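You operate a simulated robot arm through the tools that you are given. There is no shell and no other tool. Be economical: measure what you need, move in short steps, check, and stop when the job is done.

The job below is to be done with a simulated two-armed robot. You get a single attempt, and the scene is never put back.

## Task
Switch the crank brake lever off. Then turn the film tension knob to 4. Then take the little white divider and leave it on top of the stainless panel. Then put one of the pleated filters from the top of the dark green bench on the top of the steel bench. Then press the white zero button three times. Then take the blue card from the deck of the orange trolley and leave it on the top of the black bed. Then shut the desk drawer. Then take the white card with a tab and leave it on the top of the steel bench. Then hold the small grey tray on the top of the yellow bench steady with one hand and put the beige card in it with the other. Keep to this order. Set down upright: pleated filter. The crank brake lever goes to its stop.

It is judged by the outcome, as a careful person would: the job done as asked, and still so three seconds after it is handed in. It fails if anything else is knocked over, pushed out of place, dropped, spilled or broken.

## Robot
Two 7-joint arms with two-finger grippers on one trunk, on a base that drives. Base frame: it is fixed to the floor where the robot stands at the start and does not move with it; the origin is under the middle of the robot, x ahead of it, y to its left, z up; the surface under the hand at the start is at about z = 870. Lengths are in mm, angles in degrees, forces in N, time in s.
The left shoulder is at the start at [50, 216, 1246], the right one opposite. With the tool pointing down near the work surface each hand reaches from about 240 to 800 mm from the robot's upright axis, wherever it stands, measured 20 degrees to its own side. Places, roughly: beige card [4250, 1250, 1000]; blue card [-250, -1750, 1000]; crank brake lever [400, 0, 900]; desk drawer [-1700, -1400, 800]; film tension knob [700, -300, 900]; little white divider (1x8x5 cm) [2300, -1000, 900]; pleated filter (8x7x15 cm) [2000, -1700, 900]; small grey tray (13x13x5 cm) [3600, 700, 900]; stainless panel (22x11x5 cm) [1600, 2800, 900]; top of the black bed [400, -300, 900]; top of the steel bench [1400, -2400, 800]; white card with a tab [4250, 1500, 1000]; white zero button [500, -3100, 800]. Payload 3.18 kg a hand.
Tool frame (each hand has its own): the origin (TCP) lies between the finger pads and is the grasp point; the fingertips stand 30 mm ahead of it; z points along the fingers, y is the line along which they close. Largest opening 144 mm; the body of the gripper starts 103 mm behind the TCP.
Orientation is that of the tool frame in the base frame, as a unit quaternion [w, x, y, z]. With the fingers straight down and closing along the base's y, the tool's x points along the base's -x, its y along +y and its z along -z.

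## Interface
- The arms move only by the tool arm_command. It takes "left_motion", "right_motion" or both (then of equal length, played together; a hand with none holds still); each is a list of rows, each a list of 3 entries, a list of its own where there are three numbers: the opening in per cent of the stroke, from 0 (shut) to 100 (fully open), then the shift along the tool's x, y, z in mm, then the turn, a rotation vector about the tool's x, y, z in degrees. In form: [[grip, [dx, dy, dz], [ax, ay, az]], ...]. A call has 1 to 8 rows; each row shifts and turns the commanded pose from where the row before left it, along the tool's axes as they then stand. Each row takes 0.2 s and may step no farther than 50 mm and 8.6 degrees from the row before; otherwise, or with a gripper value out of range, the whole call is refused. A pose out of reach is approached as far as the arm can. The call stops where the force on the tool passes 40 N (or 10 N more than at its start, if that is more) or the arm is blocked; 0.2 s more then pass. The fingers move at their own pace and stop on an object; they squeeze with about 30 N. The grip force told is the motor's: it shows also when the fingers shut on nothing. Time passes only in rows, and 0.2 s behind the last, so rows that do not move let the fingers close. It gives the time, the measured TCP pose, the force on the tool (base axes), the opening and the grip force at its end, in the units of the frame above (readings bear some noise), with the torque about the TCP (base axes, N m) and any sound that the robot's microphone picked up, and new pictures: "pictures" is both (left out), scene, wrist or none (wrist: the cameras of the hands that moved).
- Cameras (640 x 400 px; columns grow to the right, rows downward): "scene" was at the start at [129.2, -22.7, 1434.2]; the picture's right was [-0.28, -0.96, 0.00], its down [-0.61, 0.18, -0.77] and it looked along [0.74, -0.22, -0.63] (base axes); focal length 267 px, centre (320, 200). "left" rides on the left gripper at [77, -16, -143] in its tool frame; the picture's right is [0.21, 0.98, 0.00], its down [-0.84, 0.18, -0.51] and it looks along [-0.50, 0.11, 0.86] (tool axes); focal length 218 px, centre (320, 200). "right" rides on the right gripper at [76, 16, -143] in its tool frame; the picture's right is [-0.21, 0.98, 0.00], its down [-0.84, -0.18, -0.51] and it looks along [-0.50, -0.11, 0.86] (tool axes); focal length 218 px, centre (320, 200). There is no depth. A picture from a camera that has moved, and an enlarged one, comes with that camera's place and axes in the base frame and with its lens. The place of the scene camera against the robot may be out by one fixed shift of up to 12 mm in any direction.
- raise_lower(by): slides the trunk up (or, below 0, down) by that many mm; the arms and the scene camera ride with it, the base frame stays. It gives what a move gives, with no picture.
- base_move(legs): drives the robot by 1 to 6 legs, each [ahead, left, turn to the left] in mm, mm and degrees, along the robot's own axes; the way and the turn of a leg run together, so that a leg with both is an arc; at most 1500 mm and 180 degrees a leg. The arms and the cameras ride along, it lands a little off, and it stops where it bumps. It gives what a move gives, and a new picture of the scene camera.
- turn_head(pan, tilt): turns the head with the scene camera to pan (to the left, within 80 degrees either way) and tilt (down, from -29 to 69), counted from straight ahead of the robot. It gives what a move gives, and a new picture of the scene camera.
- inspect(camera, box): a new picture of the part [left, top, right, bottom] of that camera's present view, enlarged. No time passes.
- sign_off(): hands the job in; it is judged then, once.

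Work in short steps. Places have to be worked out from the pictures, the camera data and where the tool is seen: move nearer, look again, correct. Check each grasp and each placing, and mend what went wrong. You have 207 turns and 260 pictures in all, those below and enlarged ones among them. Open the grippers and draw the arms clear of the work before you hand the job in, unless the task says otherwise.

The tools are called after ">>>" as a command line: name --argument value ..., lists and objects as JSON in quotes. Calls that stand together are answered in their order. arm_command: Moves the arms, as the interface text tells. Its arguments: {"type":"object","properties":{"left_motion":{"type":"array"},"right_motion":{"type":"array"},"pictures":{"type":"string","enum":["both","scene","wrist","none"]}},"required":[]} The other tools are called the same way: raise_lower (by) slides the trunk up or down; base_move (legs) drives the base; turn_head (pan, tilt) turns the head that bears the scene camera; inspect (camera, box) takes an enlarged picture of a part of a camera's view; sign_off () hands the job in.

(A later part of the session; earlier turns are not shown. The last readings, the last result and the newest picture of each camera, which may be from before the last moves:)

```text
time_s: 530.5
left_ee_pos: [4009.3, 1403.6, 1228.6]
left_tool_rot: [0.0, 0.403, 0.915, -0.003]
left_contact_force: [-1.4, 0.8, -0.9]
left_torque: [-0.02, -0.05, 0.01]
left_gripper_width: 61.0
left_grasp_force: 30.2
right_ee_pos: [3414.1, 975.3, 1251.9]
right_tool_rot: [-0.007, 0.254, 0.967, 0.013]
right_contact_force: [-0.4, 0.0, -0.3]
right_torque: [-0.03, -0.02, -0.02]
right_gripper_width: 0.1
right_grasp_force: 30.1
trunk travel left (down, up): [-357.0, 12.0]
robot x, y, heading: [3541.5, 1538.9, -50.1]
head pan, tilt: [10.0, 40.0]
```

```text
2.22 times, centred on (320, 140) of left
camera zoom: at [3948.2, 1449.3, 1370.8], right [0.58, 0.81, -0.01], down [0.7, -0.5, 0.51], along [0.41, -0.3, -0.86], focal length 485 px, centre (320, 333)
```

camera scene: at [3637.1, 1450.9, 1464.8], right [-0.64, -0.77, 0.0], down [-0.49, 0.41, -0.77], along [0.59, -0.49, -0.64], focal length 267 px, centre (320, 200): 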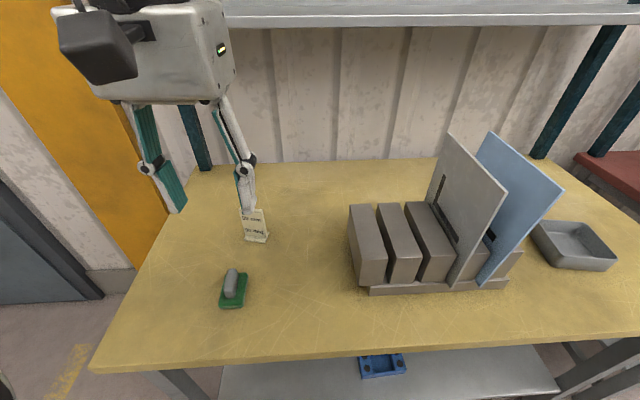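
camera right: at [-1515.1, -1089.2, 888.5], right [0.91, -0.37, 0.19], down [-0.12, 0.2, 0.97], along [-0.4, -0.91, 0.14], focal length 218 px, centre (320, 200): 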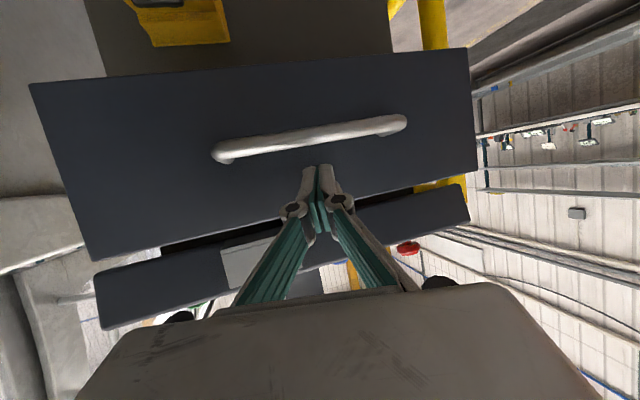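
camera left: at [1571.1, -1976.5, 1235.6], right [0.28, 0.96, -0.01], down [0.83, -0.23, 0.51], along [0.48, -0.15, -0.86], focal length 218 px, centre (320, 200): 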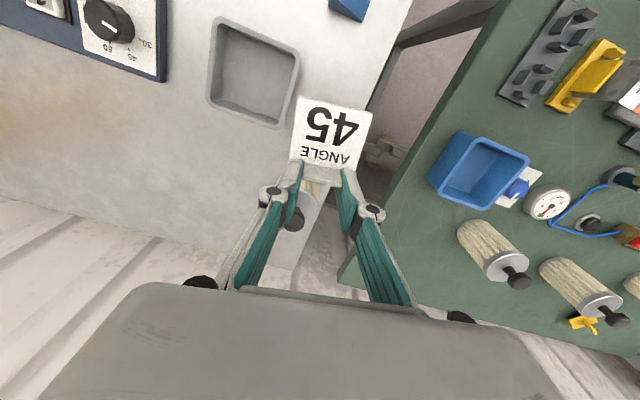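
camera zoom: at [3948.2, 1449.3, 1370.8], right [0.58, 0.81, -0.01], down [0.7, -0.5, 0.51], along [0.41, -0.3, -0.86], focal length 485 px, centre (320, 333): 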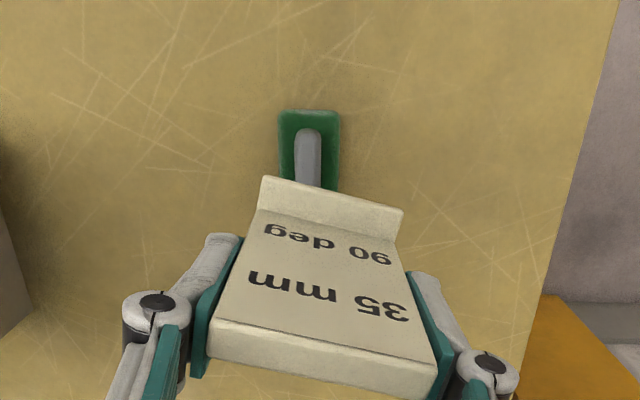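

>>> arm_command --left_motion '[[20, [45, 0, -10], [0, 0, 0]], [20, [45, 0, -10], [0, 0, 0]], [20, [45, 0, -10], [0, 0, 0]], [20, [40, 0, 0], [0, 0, 0]]]' --pictures "none"

>>> base_move --legs '[[-170, 0, 10], [0, -430, 0]]'

>>> turn_head --pan -12 --tilt 38

```text
time_s: 531.5
left_ee_pos: [3893.3, 1529.7, 1258.7]
left_tool_rot: [-0.001, 0.403, 0.915, -0.005]
left_contact_force: [0.8, -0.2, -0.6]
left_torque: [-0.01, -0.01, -0.02]
left_gripper_width: 60.9
left_grasp_force: 30.0
right_ee_pos: [3413.1, 972.3, 1253.0]
right_tool_rot: [-0.006, 0.254, 0.967, 0.013]
right_contact_force: [-0.3, -0.2, -0.4]
right_torque: [0.04, -0.01, 0.01]
right_gripper_width: 0.0
right_grasp_force: 30.3
trunk travel left (down, up): [-357.0, 12.0]
robot x, y, heading: [3545.1, 1537.1, -49.9]
head pan, tilt: [10.0, 40.0]
```

```text
time_s: 536.9
left_ee_pos: [3490.1, 1383.8, 1258.3]
left_tool_rot: [-0.001, 0.323, 0.946, -0.005]
left_contact_force: [0.9, 0.8, 0.0]
left_torque: [-0.01, 0.0, 0.0]
left_gripper_width: 60.5
left_grasp_force: 30.1
right_ee_pos: [3112.6, 753.3, 1252.1]
right_tool_rot: [-0.007, 0.169, 0.986, 0.012]
right_contact_force: [0.6, -0.6, -0.5]
right_torque: [-0.02, -0.02, 0.03]
right_gripper_width: 0.0
right_grasp_force: 30.6
trunk travel left (down, up): [-357.0, 12.0]
robot x, y, heading: [3141.4, 1328.1, -39.8]
head pan, tilt: [10.0, 40.0]
camera scene: at [3251.9, 1260.8, 1464.8], right [-0.5, -0.87, 0.0], down [-0.56, 0.32, -0.77], along [0.66, -0.38, -0.64], focal length 267 px, centre (320, 200)
```

scene: 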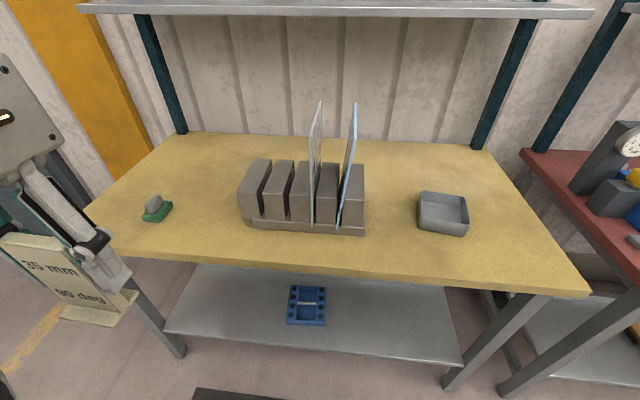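

```text
time_s: 537.8
left_ee_pos: [3490.6, 1383.7, 1258.0]
left_tool_rot: [0.0, 0.322, 0.947, -0.005]
left_contact_force: [1.0, 0.3, -1.3]
left_torque: [0.0, -0.02, 0.0]
left_gripper_width: 60.9
left_grasp_force: 29.6
right_ee_pos: [3113.6, 752.8, 1251.3]
right_tool_rot: [-0.007, 0.17, 0.985, 0.013]
right_contact_force: [0.6, 0.8, -0.3]
right_torque: [-0.03, -0.02, -0.03]
right_gripper_width: 0.2
right_grasp_force: 30.3
trunk travel left (down, up): [-357.0, 12.0]
robot x, y, heading: [3140.2, 1331.2, -40.1]
head pan, tilt: [-12.0, 38.0]
camera scene: at [3231.6, 1235.5, 1467.8], right [-0.79, -0.62, 0.0], down [-0.38, 0.49, -0.79], along [0.49, -0.62, -0.62], focal length 267 px, centre (320, 200)
```

scene: 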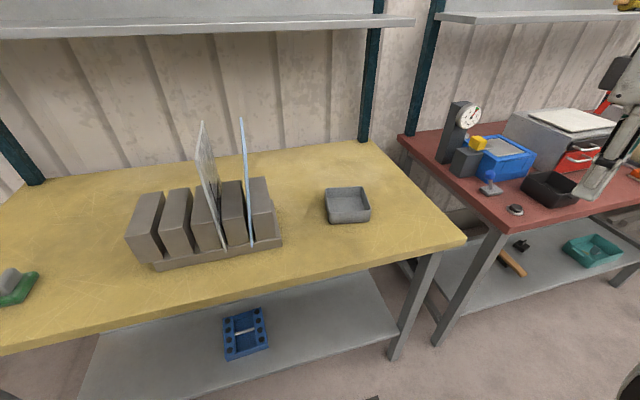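

Tray centre ≈[3571,663], rim z≈937. Take the stance: 150 ahead, 85 right.

>>> base_move --legs '[[150, -85, 0]]'

>>> inspect --camera "scene" --box '[260, 150, 460, 290]'

```text
time_s: 539.3
left_ee_pos: [3555.1, 1220.2, 1257.9]
left_tool_rot: [0.0, 0.322, 0.947, -0.004]
left_contact_force: [0.8, -0.6, -0.4]
left_torque: [0.02, 0.02, 0.01]
left_gripper_width: 61.1
left_grasp_force: 30.5
right_ee_pos: [3177.0, 589.0, 1252.0]
right_tool_rot: [-0.007, 0.17, 0.985, 0.013]
right_contact_force: [0.3, -0.4, -0.5]
right_torque: [0.02, 0.01, 0.01]
right_gripper_width: 0.1
right_grasp_force: 30.3
trunk travel left (down, up): [-357.0, 12.0]
robot x, y, heading: [3204.5, 1162.9, -40.1]
head pan, tilt: [-12.0, 38.0]
camera scene: at [3295.2, 1071.0, 1467.7], right [-0.79, -0.61, 0.0], down [-0.38, 0.49, -0.79], along [0.48, -0.62, -0.62], focal length 267 px, centre (320, 200)
```

scene: 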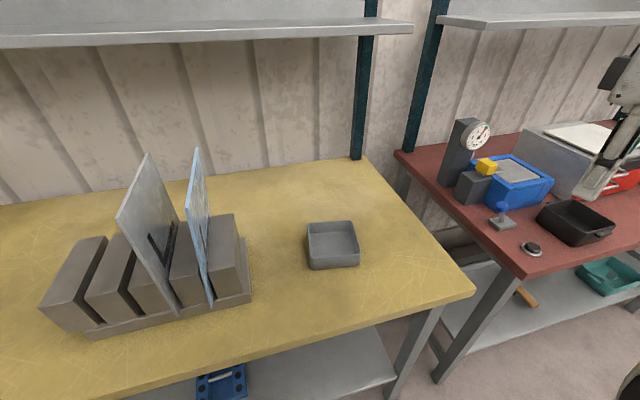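

```text
2.86 times, centred on (360, 220) of scene
camera zoom: at [3295.2, 1071.0, 1467.7], right [-0.79, -0.61, 0.0], down [-0.38, 0.49, -0.79], along [0.48, -0.62, -0.62], focal length 762 px, centre (206, 143)
```

zoom: 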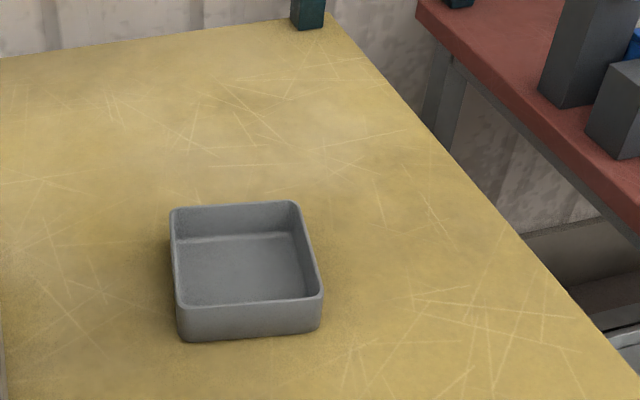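

Tray centre ≈[3578,652], its sides lie at 43°/134°. I'll take a stance turned so both hands can work: the right hand will grip the right wall tilted outward, the left will insert the card.

>>> base_move --legs '[[51, 137, 0], [0, 0, -12]]'

>>> turn_head --pan -10 --tilt 42

```text
time_s: 541.9
left_ee_pos: [3683.8, 1216.0, 1258.1]
left_tool_rot: [-0.001, 0.421, 0.907, -0.005]
left_contact_force: [-0.1, 0.1, 0.0]
left_torque: [0.02, -0.02, 0.03]
left_gripper_width: 61.1
left_grasp_force: 30.2
right_ee_pos: [3182.3, 677.0, 1252.5]
right_tool_rot: [-0.006, 0.272, 0.962, 0.014]
right_contact_force: [1.0, 0.0, -0.2]
right_torque: [0.07, -0.01, 0.0]
right_gripper_width: 0.2
right_grasp_force: 29.5
trunk travel left (down, up): [-357.0, 12.0]
robot x, y, heading: [3329.4, 1231.3, -52.2]
head pan, tilt: [-12.0, 38.0]
camera scene: at [3399.1, 1126.3, 1467.8], right [-0.9, -0.43, 0.0], down [-0.27, 0.55, -0.79], along [0.34, -0.71, -0.62], focal length 267 px, centre (320, 200)
```

scene: 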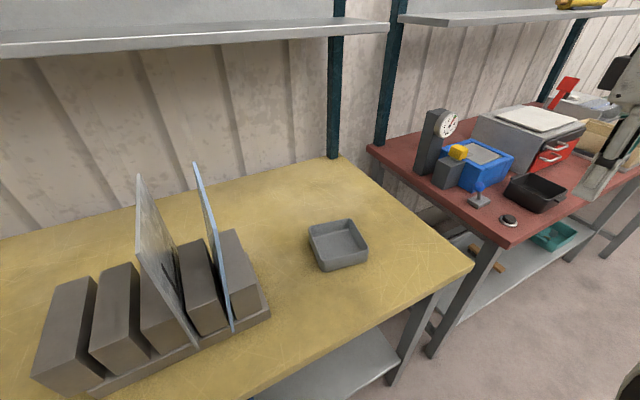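

```text
time_s: 542.5
left_ee_pos: [3684.4, 1214.6, 1257.8]
left_tool_rot: [-0.001, 0.421, 0.907, -0.004]
left_contact_force: [0.0, 0.5, -1.0]
left_torque: [-0.04, -0.03, 0.03]
left_gripper_width: 60.8
left_grasp_force: 30.6
right_ee_pos: [3180.8, 678.2, 1252.4]
right_tool_rot: [-0.007, 0.272, 0.962, 0.014]
right_contact_force: [0.9, -0.3, 0.9]
right_torque: [-0.01, 0.0, -0.01]
right_gripper_width: 0.0
right_grasp_force: 30.0
trunk travel left (down, up): [-357.0, 12.0]
robot x, y, heading: [3331.4, 1230.2, -52.1]
head pan, tilt: [-10.0, 42.0]
camera scene: at [3400.8, 1130.1, 1461.9], right [-0.88, -0.47, 0.0], down [-0.31, 0.59, -0.74], along [0.35, -0.66, -0.67], focal length 267 px, centre (320, 200)
```

scene: 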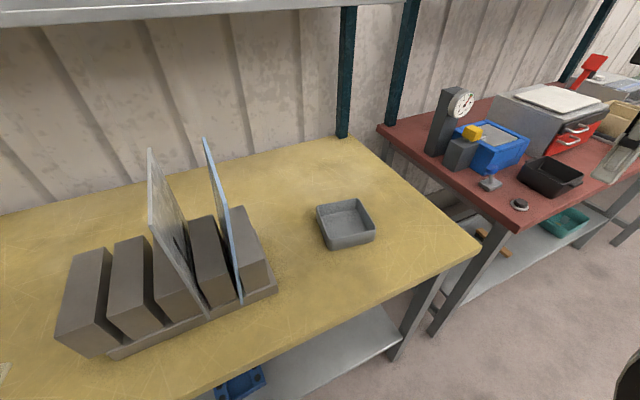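

Bring the right hand above the tray's right wall.

>>> arm_command --right_motion '[[30, [-41, 15.5, 15], [1.3, -1.2, 0]], [30, [-41, 15.5, 15], [0, 0, 0]], [30, [-41, 15.5, 15], [0, 0, 0]], [30, [-41, 15.5, 15], [0, 0, 0]], [30, [-41, 15.5, 15], [0, 0, 0]], [30, [-41, 15.5, 15], [0, 0, 0]], [30, [-41, 15.5, 15], [0, 0, 0]], [30, [-41, 15.5, 15], [0, 0, 0]]]' --pictures "none"

>>> arm_command --right_motion '[[30, [0, 0, 10], [0, 0, 7.5]], [30, [0, 0, 10], [0, 0, 7.5]]]' --pictures "both"

```text
time_s: 544.3
left_ee_pos: [3686.3, 1215.6, 1258.4]
left_tool_rot: [-0.001, 0.42, 0.907, -0.005]
left_contact_force: [0.5, -0.4, -1.4]
left_torque: [-0.01, 0.05, -0.02]
left_gripper_width: 60.6
left_grasp_force: 30.0
right_ee_pos: [3528.5, 614.0, 1130.2]
right_tool_rot: [-0.001, 0.273, 0.962, 0.001]
right_contact_force: [-0.1, -0.2, -0.7]
right_torque: [-0.03, 0.03, 0.02]
right_gripper_width: 43.3
right_grasp_force: 0.1
trunk travel left (down, up): [-357.0, 12.0]
robot x, y, heading: [3332.8, 1239.0, -52.1]
head pan, tilt: [-10.0, 42.0]
```

```text
time_s: 544.9
left_ee_pos: [3684.0, 1214.3, 1258.8]
left_tool_rot: [-0.001, 0.421, 0.907, -0.004]
left_contact_force: [-0.1, 0.2, 0.3]
left_torque: [-0.03, 0.01, -0.01]
left_gripper_width: 60.7
left_grasp_force: 30.2
right_ee_pos: [3525.8, 614.1, 1111.9]
right_tool_rot: [0.001, 0.397, 0.918, -0.001]
right_contact_force: [0.5, 0.2, 0.2]
right_torque: [0.02, 0.0, -0.02]
right_gripper_width: 43.2
right_grasp_force: 0.1
trunk travel left (down, up): [-357.0, 12.0]
robot x, y, heading: [3330.9, 1234.8, -52.2]
head pan, tilt: [-10.0, 42.0]
camera scene: at [3400.7, 1129.8, 1461.8], right [-0.88, -0.47, 0.0], down [-0.31, 0.59, -0.74], along [0.35, -0.66, -0.67], focal length 267 px, centre (320, 200)
camera right: at [3484.8, 681.3, 1255.6], right [0.86, 0.52, 0.0], down [0.45, -0.74, 0.51], along [0.26, -0.43, -0.86], focal length 218 px, centre (320, 200)
```

scene: 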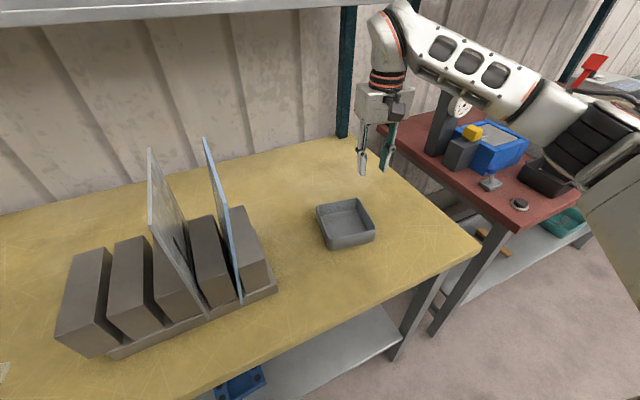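
right: 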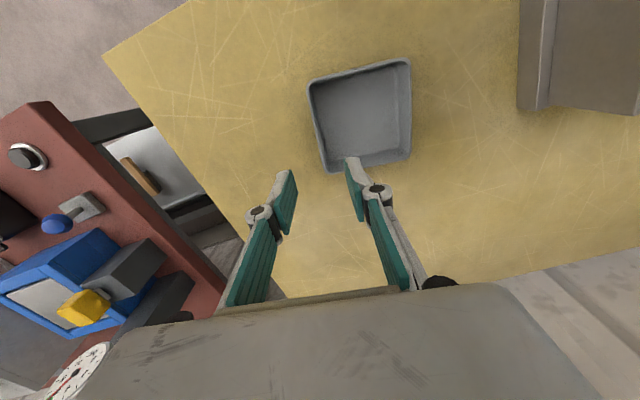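

The right hand is exactly over the right wall and aligned. To leave room for the other hand, I'll pitch it back ~42° (about the closing axis) so its body leans toward the robot.

>>> arm_command --right_motion '[[30, [0, 0, 0], [0, -8.5, 0]], [30, [0, 0, 0], [0, -8.5, 0]], [30, [0, 0, 0], [0, -8.5, 0]], [30, [0, 0, 0], [0, -8.5, 0]], [30, [0, 0, 0], [0, -8.5, 0]]]' --pictures "both"

```text
time_s: 546.1
left_ee_pos: [3684.4, 1215.6, 1258.3]
left_tool_rot: [0.0, 0.421, 0.907, -0.004]
left_contact_force: [-0.2, -0.9, 0.0]
left_torque: [-0.02, -0.01, -0.03]
left_gripper_width: 61.1
left_grasp_force: 30.1
right_ee_pos: [3463.9, 488.8, 1175.6]
right_tool_rot: [0.332, 0.358, 0.862, -0.133]
right_contact_force: [0.5, 0.4, 0.8]
right_torque: [0.02, -0.02, 0.02]
right_gripper_width: 43.1
right_grasp_force: 0.1
right hand out of reach, approached as far as the arm can: row 2, 3, 4, 5
trunk travel left (down, up): [-357.0, 12.0]
robot x, y, heading: [3331.4, 1235.8, -52.0]
head pan, tilt: [-10.0, 42.0]
camera scene: at [3399.7, 1129.9, 1461.9], right [-0.88, -0.47, 0.0], down [-0.31, 0.59, -0.74], along [0.35, -0.66, -0.67], focal length 267 px, centre (320, 200)
camera right: at [3366.6, 607.5, 1232.6], right [0.8, 0.58, 0.15], down [0.07, -0.33, 0.94], along [0.6, -0.74, -0.31], focal length 218 px, centre (320, 200)
```

scene: 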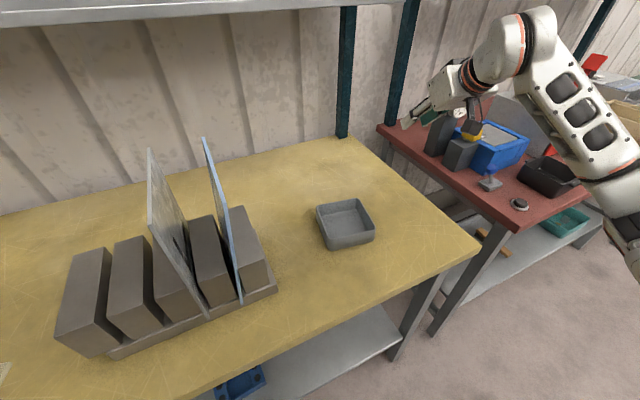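
right: 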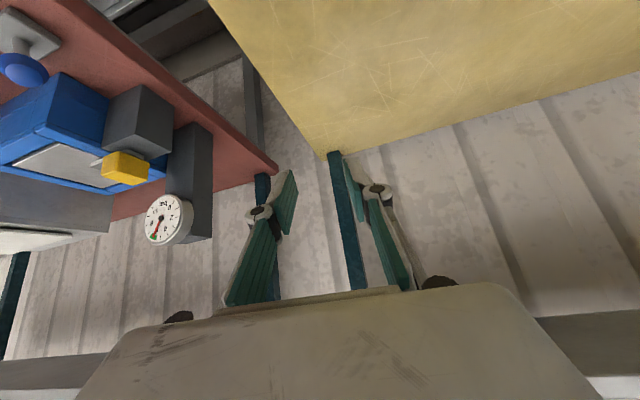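

The pose slid to the right. Try moving from here down toward the wall with this pitch.

>>> arm_command --right_motion '[[30, [31, 22, 11.7], [0, 0, 0]], [30, [31, 22, 11.7], [0, 0, 0]], [30, [31, 22, 11.7], [0, 0, 0]], [30, [31, 22, 11.7], [0, 0, 0]]]' --pictures "none"

```text
time_s: 547.1
left_ee_pos: [3684.3, 1214.1, 1258.1]
left_tool_rot: [-0.001, 0.421, 0.907, -0.005]
left_contact_force: [0.2, -0.2, -0.1]
left_torque: [0.01, 0.01, 0.01]
left_gripper_width: 60.8
left_grasp_force: 30.3
right_ee_pos: [3408.9, 495.4, 1097.7]
right_tool_rot: [0.334, 0.361, 0.86, -0.135]
right_contact_force: [0.7, -0.7, -0.5]
right_torque: [-0.01, -0.02, 0.0]
right_gripper_width: 43.5
right_grasp_force: 0.1
right hand out of reach, approached as far as the arm can: row 1, 2, 3, 4
trunk travel left (down, up): [-357.0, 12.0]
robot x, y, heading: [3326.9, 1234.8, -51.9]
head pan, tilt: [-10.0, 42.0]
```

The pitched posture isn't reachable there. Alternative: right hand vertical, gripping the tray's far wall near its right end, turned ~90° so it leaves the near-left part free. Un-pitch and turn the hand.

>>> arm_command --right_motion '[[30, [0, 0, -10], [0, 8.5, 0]], [30, [0, 0, -10], [0, 8.5, 0]], [30, [0, 0, -10], [0, 8.5, 0]], [30, [0, 0, -10], [0, 8.5, 0]], [30, [0, 0, -10], [0, 8, 0]], [30, [0, 0, 0], [0, 0, -8.5]], [30, [0, 0, 0], [0, 0, -8.5]], [30, [0, 0, 0], [0, 0, -8.5]]]' --pictures "none"

>>> arm_command --right_motion '[[30, [0, 0, 0], [0, 0, -8.5]], [30, [0, 0, 0], [0, 0, -8.5]], [30, [0, 0, 0], [0, 0, -8.5]], [30, [0, 0, 0], [0, 0, -8.5]], [30, [0, 0, 0], [0, 0, -8.5]], [30, [0, 0, 0], [0, 0, -8.5]], [30, [0, 0, 0], [0, 0, -8.5]]]' --pictures "none"

```text
time_s: 548.9
left_ee_pos: [3683.4, 1216.4, 1258.4]
left_tool_rot: [0.0, 0.421, 0.907, -0.005]
left_contact_force: [-0.5, -0.4, -0.9]
left_torque: [0.02, -0.03, 0.03]
left_gripper_width: 60.8
left_grasp_force: 29.9
right_ee_pos: [3393.4, 510.1, 1141.5]
right_tool_rot: [0.003, 0.183, 0.983, -0.003]
right_contact_force: [-0.2, 0.2, -0.6]
right_torque: [-0.01, -0.01, -0.02]
right_gripper_width: 43.4
right_grasp_force: 0.1
trunk travel left (down, up): [-357.0, 12.0]
robot x, y, heading: [3332.7, 1231.5, -52.3]
head pan, tilt: [-10.0, 42.0]
```

```text
time_s: 550.5
left_ee_pos: [3683.0, 1216.1, 1258.3]
left_tool_rot: [-0.001, 0.421, 0.907, -0.004]
left_contact_force: [-0.9, 0.1, 0.1]
left_torque: [-0.01, -0.02, 0.0]
left_gripper_width: 60.8
left_grasp_force: 29.5
right_ee_pos: [3391.7, 510.1, 1142.3]
right_tool_rot: [0.003, -0.33, 0.944, -0.005]
right_contact_force: [-0.4, 1.0, -0.4]
right_torque: [0.02, -0.02, 0.0]
right_gripper_width: 43.3
right_grasp_force: 0.1
trunk travel left (down, up): [-357.0, 12.0]
robot x, y, heading: [3329.4, 1230.7, -52.0]
head pan, tilt: [-10.0, 42.0]
```

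Full turn reached. Move over the far wall's right part.

>>> arm_command --right_motion '[[30, [-39.2, -12, 16], [0, 0, 0]], [30, [-39.2, -12, 16], [0, 0, 0]], [30, [-39.2, -12, 16], [0, 0, 0]], [30, [-39.2, -12, 16], [0, 0, 0]], [30, [-39.2, -12, 16], [0, 0, -4]]]' --pictures "wrist"

```text
time_s: 551.7
left_ee_pos: [3686.2, 1215.4, 1259.4]
left_tool_rot: [-0.001, 0.421, 0.907, -0.004]
left_contact_force: [-0.1, 0.2, -2.2]
left_torque: [-0.02, 0.04, 0.01]
left_gripper_width: 60.9
left_grasp_force: 29.8
right_ee_pos: [3581.1, 583.5, 1064.2]
right_tool_rot: [0.002, -0.361, 0.933, -0.006]
right_contact_force: [-0.3, 0.3, 0.0]
right_torque: [0.02, 0.03, 0.02]
right_gripper_width: 43.2
right_grasp_force: 0.0
trunk travel left (down, up): [-357.0, 12.0]
robot x, y, heading: [3326.6, 1235.1, -52.2]
head pan, tilt: [-10.0, 42.0]
camera right: at [3513.3, 545.4, 1207.6], right [-0.5, 0.86, -0.01], down [0.74, 0.44, 0.51], along [0.44, 0.25, -0.86], focal length 218 px, centre (320, 200)
```

right: 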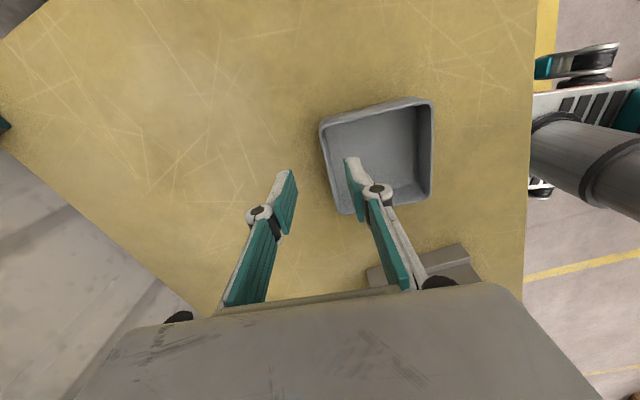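

Reached; the far wall is ~6 mm off the finger axis. Correct and descend to TCP≈977 for a check.

>>> arm_command --right_motion '[[30, [-4, 5, 30], [0, 0, -2]], [30, [0, 0, 30], [0, 0, 0]], [30, [0, 0, 27], [0, 0, 0]]]' --pictures "none"

>>> inspect --camera "right" --box '[200, 60, 480, 260]'

```text
time_s: 552.5
left_ee_pos: [3684.8, 1216.5, 1257.2]
left_tool_rot: [-0.001, 0.421, 0.907, -0.004]
left_contact_force: [1.0, 0.5, -0.2]
left_torque: [0.04, -0.02, -0.01]
left_gripper_width: 60.9
left_grasp_force: 29.9
right_ee_pos: [3583.2, 591.4, 974.3]
right_tool_rot: [0.002, -0.377, 0.926, -0.005]
right_contact_force: [-0.4, -0.1, -0.8]
right_torque: [0.03, 0.01, 0.02]
right_gripper_width: 43.1
right_grasp_force: 0.1
trunk travel left (down, up): [-357.0, 12.0]
robot x, y, heading: [3329.3, 1233.0, -52.4]
head pan, tilt: [-10.0, 42.0]
```

```text
2.00 times, centred on (340, 160) of right
camera zoom: at [3515.8, 550.4, 1118.0], right [-0.53, 0.85, -0.01], down [0.72, 0.46, 0.51], along [0.44, 0.26, -0.86], focal length 436 px, centre (280, 280)
```

zoom: 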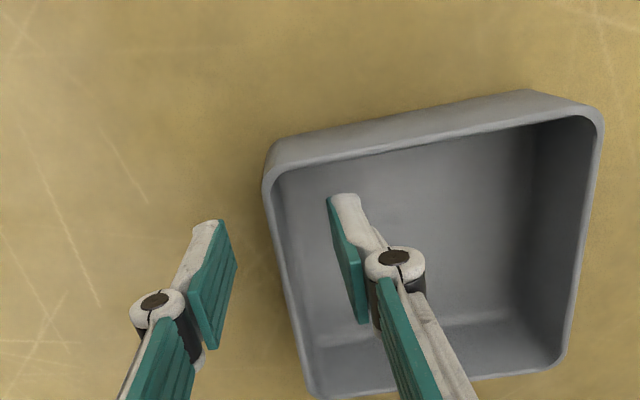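

The far wall lies centred between the fingers. Lower 30 mm and close gently on the wall.

>>> arm_command --right_motion '[[30, [0, 0, 15], [0, 0, 0]], [30, [0, 0, 13], [0, 0, 0]], [10, [0, 0, 0], [0, 0, 0]], [0, [0, 0, 0], [0, 0, 0]], [0, [0, 0, 0], [0, 0, 0]]]' --pictures "scene"

>>> inspect --camera "right" --box '[200, 60, 480, 260]'

```text
time_s: 553.7
left_ee_pos: [3684.1, 1215.6, 1259.0]
left_tool_rot: [-0.001, 0.42, 0.907, -0.004]
left_contact_force: [0.4, -1.0, -1.2]
left_torque: [-0.01, 0.0, 0.03]
left_gripper_width: 60.7
left_grasp_force: 30.4
right_ee_pos: [3585.5, 592.0, 945.7]
right_tool_rot: [0.002, -0.378, 0.926, -0.005]
right_contact_force: [0.1, 0.2, -0.2]
right_torque: [0.03, -0.02, -0.03]
right_gripper_width: 6.1
right_grasp_force: 30.3
trunk travel left (down, up): [-357.0, 12.0]
robot x, y, heading: [3331.2, 1234.1, -52.0]
head pan, tilt: [-10.0, 42.0]
camera scene: at [3400.9, 1130.1, 1461.9], right [-0.88, -0.47, 0.0], down [-0.31, 0.59, -0.74], along [0.35, -0.66, -0.67], focal length 267 px, centre (320, 200)
```

scene: 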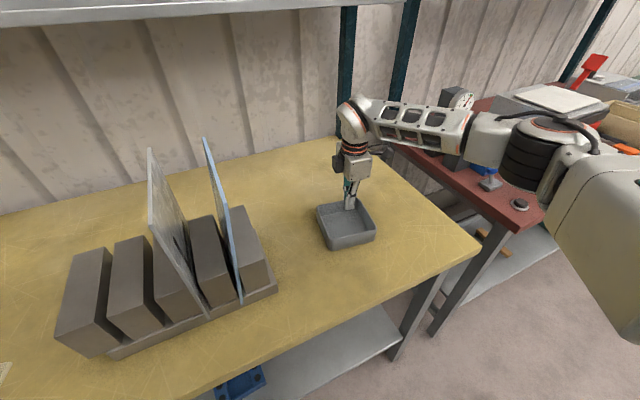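

```text
2.00 times, centred on (340, 160) of right
camera zoom: at [3517.4, 549.0, 1090.4], right [-0.53, 0.85, -0.01], down [0.72, 0.46, 0.51], along [0.44, 0.27, -0.86], focal length 436 px, centre (280, 280)
```

zoom: 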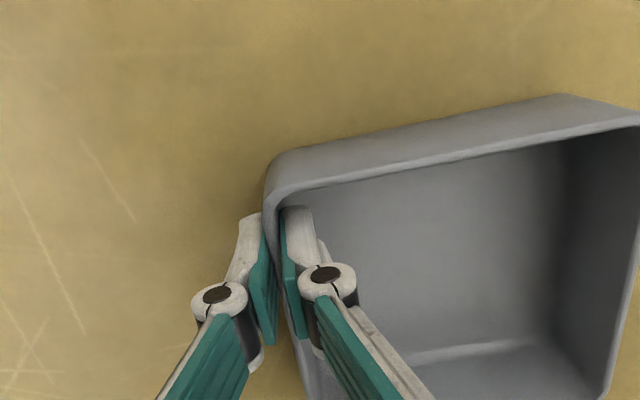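

The tray's far wall is firmly held (6 mm) and the tray hasn't shifted. Now bring the left hand with the card around the rack toward the tray.

>>> arm_command --left_motion '[[20, [-12.5, -41, 0], [0, 0, 0]], [20, [-12.5, -41, 0], [0, 0, 0]], [20, [-12.5, -41, 0], [0, 0, 0]], [20, [-12.5, -41, 0], [0, 0, 0]], [20, [-12.5, -41, 0], [0, 0, 0]], [20, [-12.5, -41, 0], [0, 0, 0]]]' --pictures "none"

>>> arm_command --left_motion '[[20, [-34.5, -26, 0], [0, 0, 0]], [20, [-34.5, -26, 0], [0, 0, 0]], [20, [-34.5, -26, 0], [0, 0, 0]], [20, [-34.5, -26, 0], [0, 0, 0]], [20, [-34.5, -26, 0], [0, 0, 0]]]' --pictures "both"

```text
time_s: 555.1
left_ee_pos: [3543.8, 997.7, 1259.9]
left_tool_rot: [0.0, 0.421, 0.907, -0.004]
left_contact_force: [0.1, -0.2, -0.3]
left_torque: [0.02, -0.01, 0.01]
left_gripper_width: 61.0
left_grasp_force: 30.1
right_ee_pos: [3584.0, 590.8, 947.3]
right_tool_rot: [0.003, -0.377, 0.926, -0.004]
right_contact_force: [0.0, -0.5, 0.4]
right_torque: [-0.01, -0.04, 0.01]
right_gripper_width: 5.8
right_grasp_force: 30.0
trunk travel left (down, up): [-357.0, 12.0]
robot x, y, heading: [3329.4, 1233.1, -52.5]
head pan, tilt: [-10.0, 42.0]
```

```text
time_s: 556.3
left_ee_pos: [3556.2, 781.7, 1260.3]
left_tool_rot: [0.0, 0.421, 0.907, -0.004]
left_contact_force: [-0.5, -1.8, -1.2]
left_torque: [0.04, 0.0, -0.01]
left_gripper_width: 60.9
left_grasp_force: 30.0
right_ee_pos: [3584.8, 588.8, 946.1]
right_tool_rot: [0.003, -0.377, 0.926, -0.004]
right_contact_force: [-0.2, -0.2, -0.5]
right_torque: [-0.05, 0.02, -0.01]
right_gripper_width: 5.6
right_grasp_force: 29.9
trunk travel left (down, up): [-357.0, 12.0]
robot x, y, heading: [3330.0, 1233.2, -52.2]
head pan, tilt: [-10.0, 42.0]
camera scene: at [3399.9, 1128.8, 1461.8], right [-0.88, -0.47, 0.0], down [-0.31, 0.59, -0.74], along [0.35, -0.66, -0.67], focal length 267 px, centre (320, 200)
camera left: at [3496.3, 830.7, 1403.4], right [0.61, 0.79, -0.01], down [0.68, -0.53, 0.51], along [0.4, -0.32, -0.86], focal length 218 px, centre (320, 200)
```

scene: 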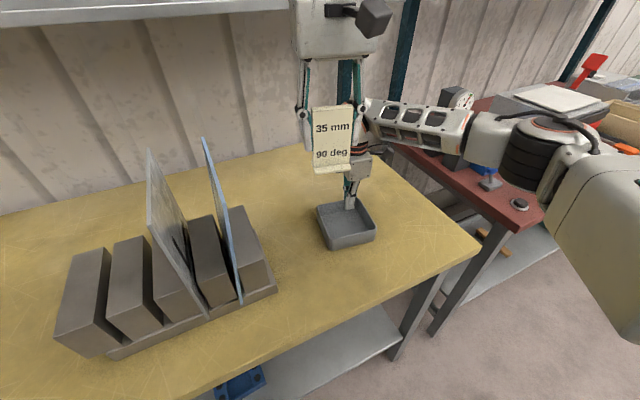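
left: 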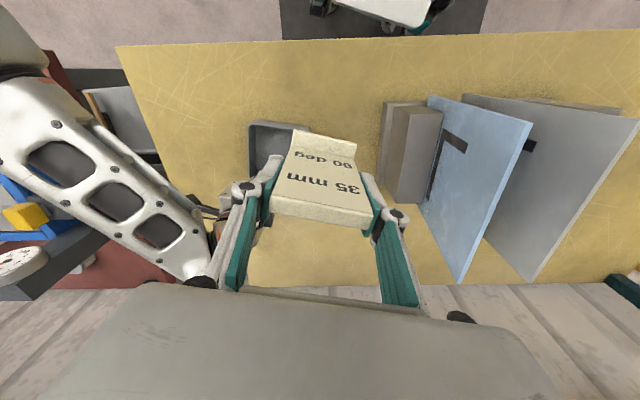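

The right forearm passes close by, so I'll put the card in the near-left part of the tray, aligned to it: target TCP ≈[3562,702]. Move there and descend to z≈1080, checking.

>>> arm_command --left_motion '[[20, [-32.2, -23.6, 0], [0, 0, 0]], [20, [-32.2, -23.6, 0], [0, 0, -4.2]], [20, [0, 0, 45], [0, 0, 0]], [20, [0, 0, 45], [0, 0, 0]], [20, [0, 0, 45], [0, 0, 0]], [20, [0, 0, 45], [0, 0, 0]]]' --pictures "both"

```text
time_s: 556.9
left_ee_pos: [3683.0, 728.2, 1309.9]
left_tool_rot: [-0.029, 0.317, 0.946, -0.06]
left_contact_force: [0.1, -0.4, -0.9]
left_torque: [0.02, -0.03, -0.02]
left_gripper_width: 60.8
left_grasp_force: 30.4
left hand out of reach, approached as far as the arm can: row 2
right_ee_pos: [3587.2, 588.1, 946.5]
right_tool_rot: [0.002, -0.377, 0.926, -0.005]
right_contact_force: [1.9, 0.7, 1.4]
right_torque: [-0.08, 0.12, -0.01]
right_gripper_width: 6.2
right_grasp_force: 30.0
trunk travel left (down, up): [-357.0, 12.0]
robot x, y, heading: [3332.4, 1234.1, -52.2]
head pan, tilt: [-10.0, 42.0]
stopped in row 2 (left hand): the arm was blocked; the commanded pose is now the measured one
camera scene: at [3402.4, 1129.8, 1461.8], right [-0.88, -0.47, 0.0], down [-0.31, 0.59, -0.74], along [0.35, -0.66, -0.67], focal length 267 px, centre (320, 200)
camera left: at [3626.5, 774.9, 1456.0], right [0.42, 0.9, -0.13], down [0.83, -0.32, 0.46], along [0.38, -0.3, -0.88], focal length 218 px, centre (320, 200)
```

scene: 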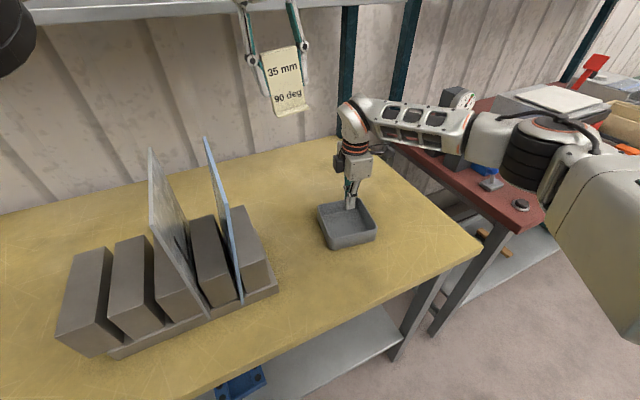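
left: 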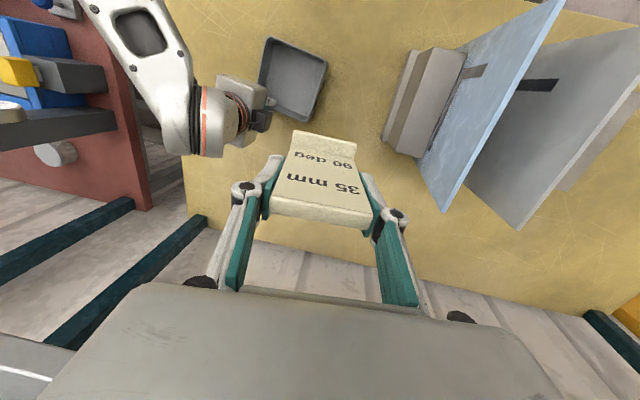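

The left arm can't reach there at this height and jumped up; nothing hit (tray still held). Lower is better for reach: pull back, level the hand, and descend beside the tray first.

>>> arm_command --left_motion '[[20, [20, 0, 0], [-7.6, -1, 0]], [20, [45, -8, 0], [0, 0, 0]], [20, [45, -8, 0], [0, 0, 0]], [20, [45, -8, 0], [0, 0, 0]], [20, [0, 0, 45], [0, 0, 0]], [20, [0, 0, 45], [0, 0, 0]], [20, [0, 0, 45], [0, 0, 0]], [20, [0, 0, 45], [0, 0, 0]]]' --pictures "both"

```text
time_s: 557.4
left_ee_pos: [3728.8, 760.0, 1339.5]
left_tool_rot: [-0.026, 0.258, 0.965, -0.041]
left_contact_force: [-0.8, -1.5, -0.8]
left_torque: [0.06, -0.08, -0.03]
left_gripper_width: 60.8
left_grasp_force: 30.3
right_ee_pos: [3584.4, 587.1, 946.6]
right_tool_rot: [0.001, -0.376, 0.926, -0.005]
right_contact_force: [1.5, 1.3, 8.7]
right_torque: [-0.07, 0.19, -0.03]
right_gripper_width: 6.2
right_grasp_force: 30.2
trunk travel left (down, up): [-357.0, 12.0]
robot x, y, heading: [3330.8, 1235.0, -52.3]
head pan, tilt: [-10.0, 42.0]
stopped in row 2 (left hand): the arm was blocked; the commanded pose is now the measured one
camera scene: at [3400.3, 1129.1, 1461.9], right [-0.88, -0.47, 0.0], down [-0.31, 0.59, -0.74], along [0.35, -0.66, -0.67], focal length 267 px, centre (320, 200)
camera left: at [3666.6, 793.9, 1485.6], right [0.3, 0.95, -0.08], down [0.85, -0.23, 0.46], along [0.42, -0.21, -0.88], focal length 218 px, centre (320, 200)
```

scene: 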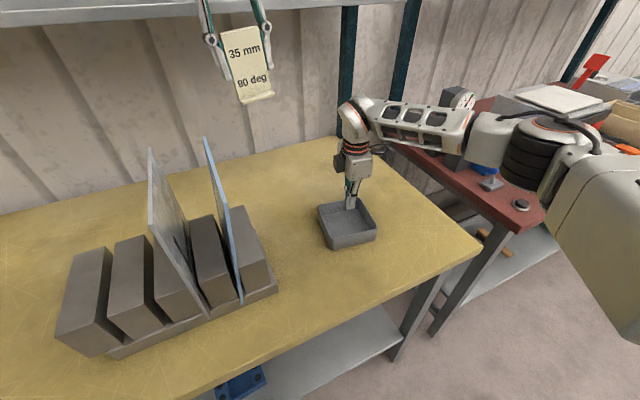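
left: 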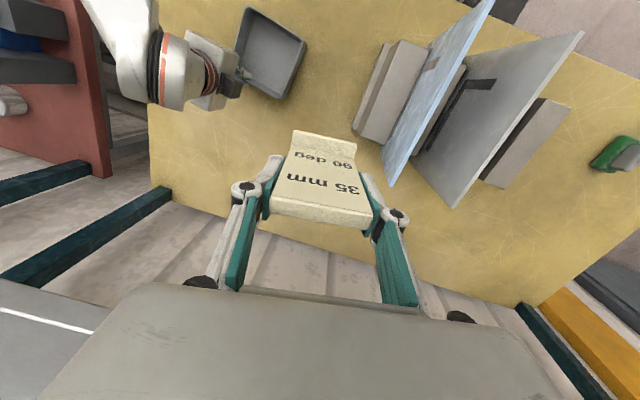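

The left arm is in a cramped branch. Move it out leftwards first in small steps.

>>> arm_command --left_motion '[[20, [0, 30, 0], [0, 0, 0]], [20, [0, 40, 0], [0, 0, 0]], [20, [20, 40, 0], [0, 0, 0]]]' --pictures "scene"

```text
time_s: 558.2
left_ee_pos: [3764.0, 868.7, 1332.3]
left_tool_rot: [-0.025, 0.26, 0.965, -0.04]
left_contact_force: [0.0, 0.3, -0.4]
left_torque: [-0.03, 0.03, -0.04]
left_gripper_width: 60.8
left_grasp_force: 29.8
right_ee_pos: [3583.3, 590.0, 946.0]
right_tool_rot: [0.0, -0.376, 0.927, -0.004]
right_contact_force: [0.0, 1.9, 10.8]
right_torque: [0.06, -0.03, -0.17]
right_gripper_width: 5.9
right_grasp_force: 30.2
trunk travel left (down, up): [-357.0, 12.0]
robot x, y, heading: [3331.2, 1232.6, -52.2]
head pan, tilt: [-10.0, 42.0]
camera scene: at [3401.5, 1132.5, 1462.0], right [-0.88, -0.47, 0.0], down [-0.31, 0.59, -0.74], along [0.35, -0.66, -0.67], focal length 267 px, centre (320, 200)
```

scene: 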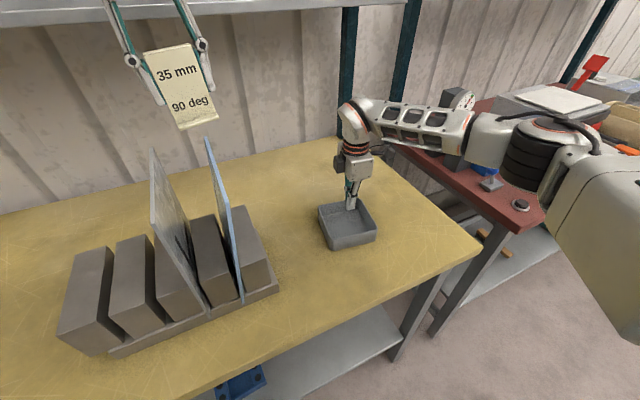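

It responds. Pull back toward the robot and level the hand.

>>> arm_command --left_motion '[[20, [45, 0, 0], [0, 0, 0]], [20, [45, 0, 0], [0, 0, 0]], [20, [45, 0, 0], [0, 0, 0]], [20, [45, 0, 0], [0, 0, 0]], [20, [40, 0, 0], [-5.2, -1.6, 0]]]' --pictures "none"

```text
time_s: 559.4
left_ee_pos: [3570.6, 977.6, 1335.2]
left_tool_rot: [0.003, 0.26, 0.965, 0.0]
left_contact_force: [-0.5, 0.7, -1.1]
left_torque: [0.03, -0.03, 0.03]
left_gripper_width: 60.9
left_grasp_force: 30.0
right_ee_pos: [3582.0, 589.1, 946.1]
right_tool_rot: [0.001, -0.376, 0.926, -0.005]
right_contact_force: [-2.0, 0.6, 14.2]
right_torque: [-0.29, 0.34, -0.01]
right_gripper_width: 6.2
right_grasp_force: 30.1
trunk travel left (down, up): [-357.0, 12.0]
robot x, y, heading: [3327.9, 1231.4, -51.9]
head pan, tilt: [-10.0, 42.0]
```

Now descend in front of the rack to TCP≈1110.

>>> arm_command --left_motion '[[20, [0, 0, 45], [0, 0, 0]], [20, [0, 0, 45], [0, 0, 0]], [20, [0, 0, 45], [0, 0, 0]], [20, [0, 0, 45], [0, 0, 0]], [20, [0, 0, 45], [0, 0, 0]]]' --pictures "none"

>>> arm_command --left_motion '[[20, [-15, -35, 0], [0, 0, 4]], [20, [-15, -35, 0], [0, 0, 4]], [20, [-18, -34, 0], [0, 0, 4]], [20, [-22, -32, 0], [0, 0, 3.6]]]' --pictures "both"

```text
time_s: 560.6
left_ee_pos: [3571.3, 975.5, 1110.6]
left_tool_rot: [0.001, 0.261, 0.965, 0.0]
left_contact_force: [0.3, 0.3, -1.1]
left_torque: [-0.02, -0.01, -0.01]
left_gripper_width: 60.8
left_grasp_force: 30.1
right_ee_pos: [3582.7, 588.5, 946.1]
right_tool_rot: [0.0, -0.376, 0.927, -0.006]
right_contact_force: [-3.7, -1.3, 14.7]
right_torque: [-0.14, 0.26, -0.04]
right_gripper_width: 6.0
right_grasp_force: 29.6
trunk travel left (down, up): [-357.0, 12.0]
robot x, y, heading: [3330.3, 1235.3, -52.4]
head pan, tilt: [-10.0, 42.0]
```

```text
time_s: 561.6
left_ee_pos: [3550.5, 824.6, 1112.3]
left_tool_rot: [0.002, 0.389, 0.921, 0.001]
left_contact_force: [0.5, -0.3, 0.0]
left_torque: [0.04, 0.0, 0.02]
left_gripper_width: 60.4
left_grasp_force: 29.5
right_ee_pos: [3583.8, 589.8, 945.9]
right_tool_rot: [0.001, -0.377, 0.926, -0.005]
right_contact_force: [0.0, 1.8, 13.2]
right_torque: [-0.07, 0.11, 0.02]
right_gripper_width: 6.0
right_grasp_force: 29.4
trunk travel left (down, up): [-357.0, 12.0]
robot x, y, heading: [3332.4, 1235.9, -51.9]
head pan, tilt: [-10.0, 42.0]
camera scene: at [3400.1, 1131.1, 1462.0], right [-0.88, -0.47, 0.0], down [-0.31, 0.59, -0.74], along [0.35, -0.66, -0.67], focal length 267 px, centre (320, 200)
camera left: at [3486.5, 868.2, 1255.3], right [0.56, 0.83, 0.0], down [0.72, -0.48, 0.51], along [0.42, -0.28, -0.86], focal length 218 px, centre (320, 200)
```

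scene: 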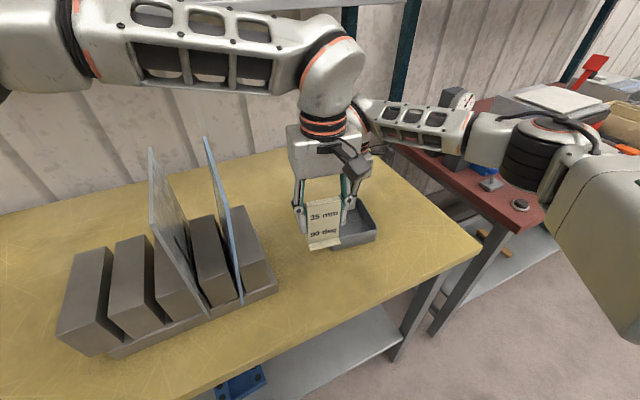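
left: 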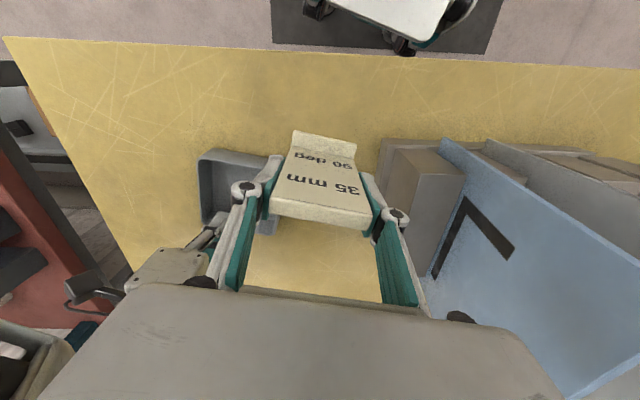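

Good, the left arm works at this height. Advance over the tray's near-left part in small steps (force-guarded).

>>> arm_command --left_motion '[[20, [-23, -19, 0], [0, 0, 0]], [20, [-23, -19, 0], [0, 0, 0]], [20, [-23, -19, 0], [0, 0, 0]], [20, [-23, -19, 0], [0, 0, 0]]]' --pictures "both"

```text
time_s: 562.8
left_ee_pos: [3632.9, 698.1, 1163.8]
left_tool_rot: [-0.041, 0.327, 0.942, -0.06]
left_contact_force: [0.3, -0.2, 0.2]
left_torque: [0.01, 0.0, 0.02]
left_gripper_width: 60.5
left_grasp_force: 30.4
right_ee_pos: [3584.3, 589.5, 945.8]
right_tool_rot: [0.001, -0.375, 0.927, -0.004]
right_contact_force: [-1.4, 1.4, 4.7]
right_torque: [-0.12, 0.21, -0.04]
right_gripper_width: 6.1
right_grasp_force: 30.0
trunk travel left (down, up): [-357.0, 12.0]
robot x, y, heading: [3332.1, 1235.4, -52.0]
head pan, tilt: [-10.0, 42.0]
stopped in row 4 (left hand): the arm was blocked; the commanded pose is now the measured one
camera scene: at [3401.3, 1130.6, 1461.8], right [-0.88, -0.47, 0.0], down [-0.31, 0.59, -0.74], along [0.35, -0.66, -0.67], focal length 267 px, centre (320, 200)
camera left: at [3579.6, 745.0, 1310.7], right [0.44, 0.89, -0.13], down [0.83, -0.34, 0.45], along [0.35, -0.3, -0.89], focal length 218 px, centre (320, 200)
```

scene: 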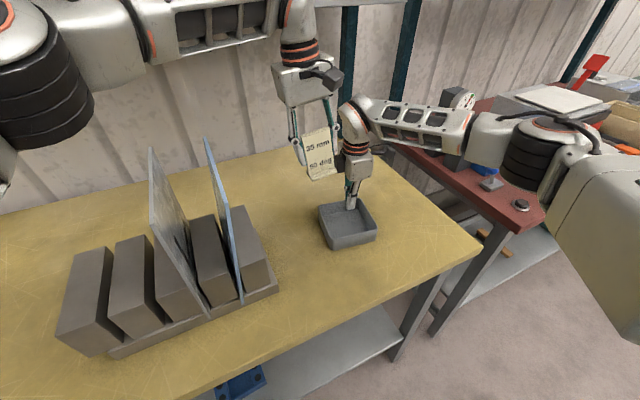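
left: 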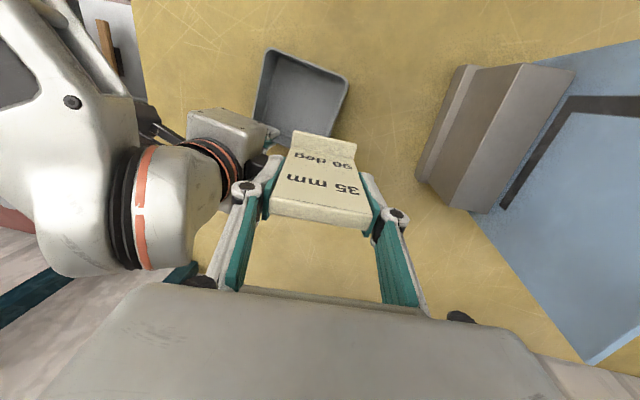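

The left arm can't cross that far (tray at lateral −150). I'll release and lift the right hand, retreat the left, shift the base ~85 mm right, and regrip.

>>> arm_command --left_motion '[[20, [5, 25, 0], [0, 0, 0]], [20, [30, 25, 0], [0, 0, 0]], [20, [40, 10, 0], [-8, -2.2, 0]], [20, [40, 0, 0], [0, 0, 0]], [20, [40, 0, 0], [0, 0, 0]], [20, [0, 0, 0], [0, 0, 0]]]' --right_motion '[[15, [0, 0, 0], [0, 0, 0]], [30, [0, 0, 0], [0, 0, 0]], [30, [0, 0, 0], [0, 0, 0]], [30, [0, 0, -25], [0, 0, 0]], [30, [0, 0, -30], [0, 0, 0]], [30, [0, 0, -30], [0, 0, 0]]]' --pictures "none"

>>> base_move --legs '[[0, -90, 0]]'

```text
time_s: 564.2
left_ee_pos: [3542.9, 842.2, 1156.5]
left_tool_rot: [0.004, 0.332, 0.943, 0.002]
left_contact_force: [-0.1, -0.1, -1.3]
left_torque: [-0.02, 0.04, -0.01]
left_gripper_width: 60.8
left_grasp_force: 30.5
right_ee_pos: [3585.9, 591.4, 1029.3]
right_tool_rot: [0.0, -0.376, 0.927, -0.004]
right_contact_force: [0.0, -0.4, -0.8]
right_torque: [0.0, 0.01, -0.02]
right_gripper_width: 43.3
right_grasp_force: 0.1
trunk travel left (down, up): [-357.0, 12.0]
robot x, y, heading: [3327.9, 1235.3, -52.1]
head pan, tilt: [-10.0, 42.0]
```

```text
time_s: 565.6
left_ee_pos: [3471.3, 786.1, 1156.4]
left_tool_rot: [0.003, 0.331, 0.944, 0.001]
left_contact_force: [-0.2, -0.4, -0.3]
left_torque: [0.01, 0.0, 0.0]
left_gripper_width: 60.8
left_grasp_force: 30.1
right_ee_pos: [3515.7, 535.8, 1028.8]
right_tool_rot: [0.001, -0.377, 0.926, -0.003]
right_contact_force: [0.0, -0.1, -0.5]
right_torque: [0.05, -0.03, 0.01]
right_gripper_width: 43.1
right_grasp_force: 0.0
trunk travel left (down, up): [-357.0, 12.0]
robot x, y, heading: [3258.9, 1180.1, -51.7]
head pan, tilt: [-10.0, 42.0]
camera scene: at [3329.3, 1074.2, 1461.9], right [-0.88, -0.47, 0.0], down [-0.31, 0.59, -0.74], along [0.35, -0.66, -0.67], focal length 267 px, centre (320, 200)
```

scene: 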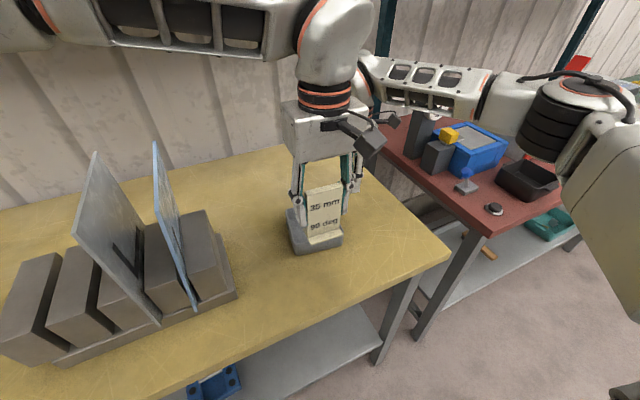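

Base shifted. Bring the right hand back over the far wall and down to z≈975, check.

>>> arm_command --right_motion '[[30, [-44, -4.3, 0], [0, 0, 0]], [30, [-44.5, -4.3, 0], [0, 0, 0]], [30, [0, 0, 28], [0, 0, 0]], [30, [0, 0, 26], [0, 0, 0]]]' --pictures "none"

>>> inspect --camera "right" --box '[200, 60, 480, 260]'

```text
time_s: 566.6
left_ee_pos: [3473.2, 787.2, 1155.8]
left_tool_rot: [0.004, 0.331, 0.944, 0.002]
left_contact_force: [-0.6, -0.6, -0.4]
left_torque: [-0.03, 0.0, 0.01]
left_gripper_width: 60.9
left_grasp_force: 30.0
right_ee_pos: [3582.4, 590.7, 973.6]
right_tool_rot: [0.0, -0.377, 0.926, -0.004]
right_contact_force: [-0.5, 0.3, 0.0]
right_torque: [-0.02, 0.01, -0.01]
right_gripper_width: 43.1
right_grasp_force: 0.0
trunk travel left (down, up): [-357.0, 12.0]
robot x, y, heading: [3256.7, 1182.0, -51.8]
head pan, tilt: [-10.0, 42.0]
```

```text
2.00 times, centred on (340, 160) of right
camera zoom: at [3515.9, 549.4, 1117.1], right [-0.53, 0.85, -0.01], down [0.73, 0.46, 0.51], along [0.43, 0.26, -0.86], focal length 436 px, centre (280, 280)
```

zoom: 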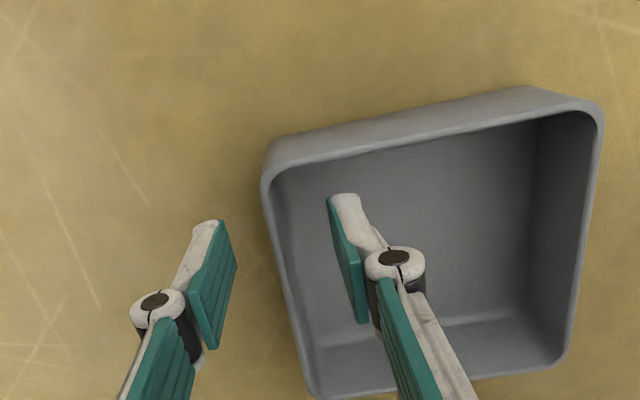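

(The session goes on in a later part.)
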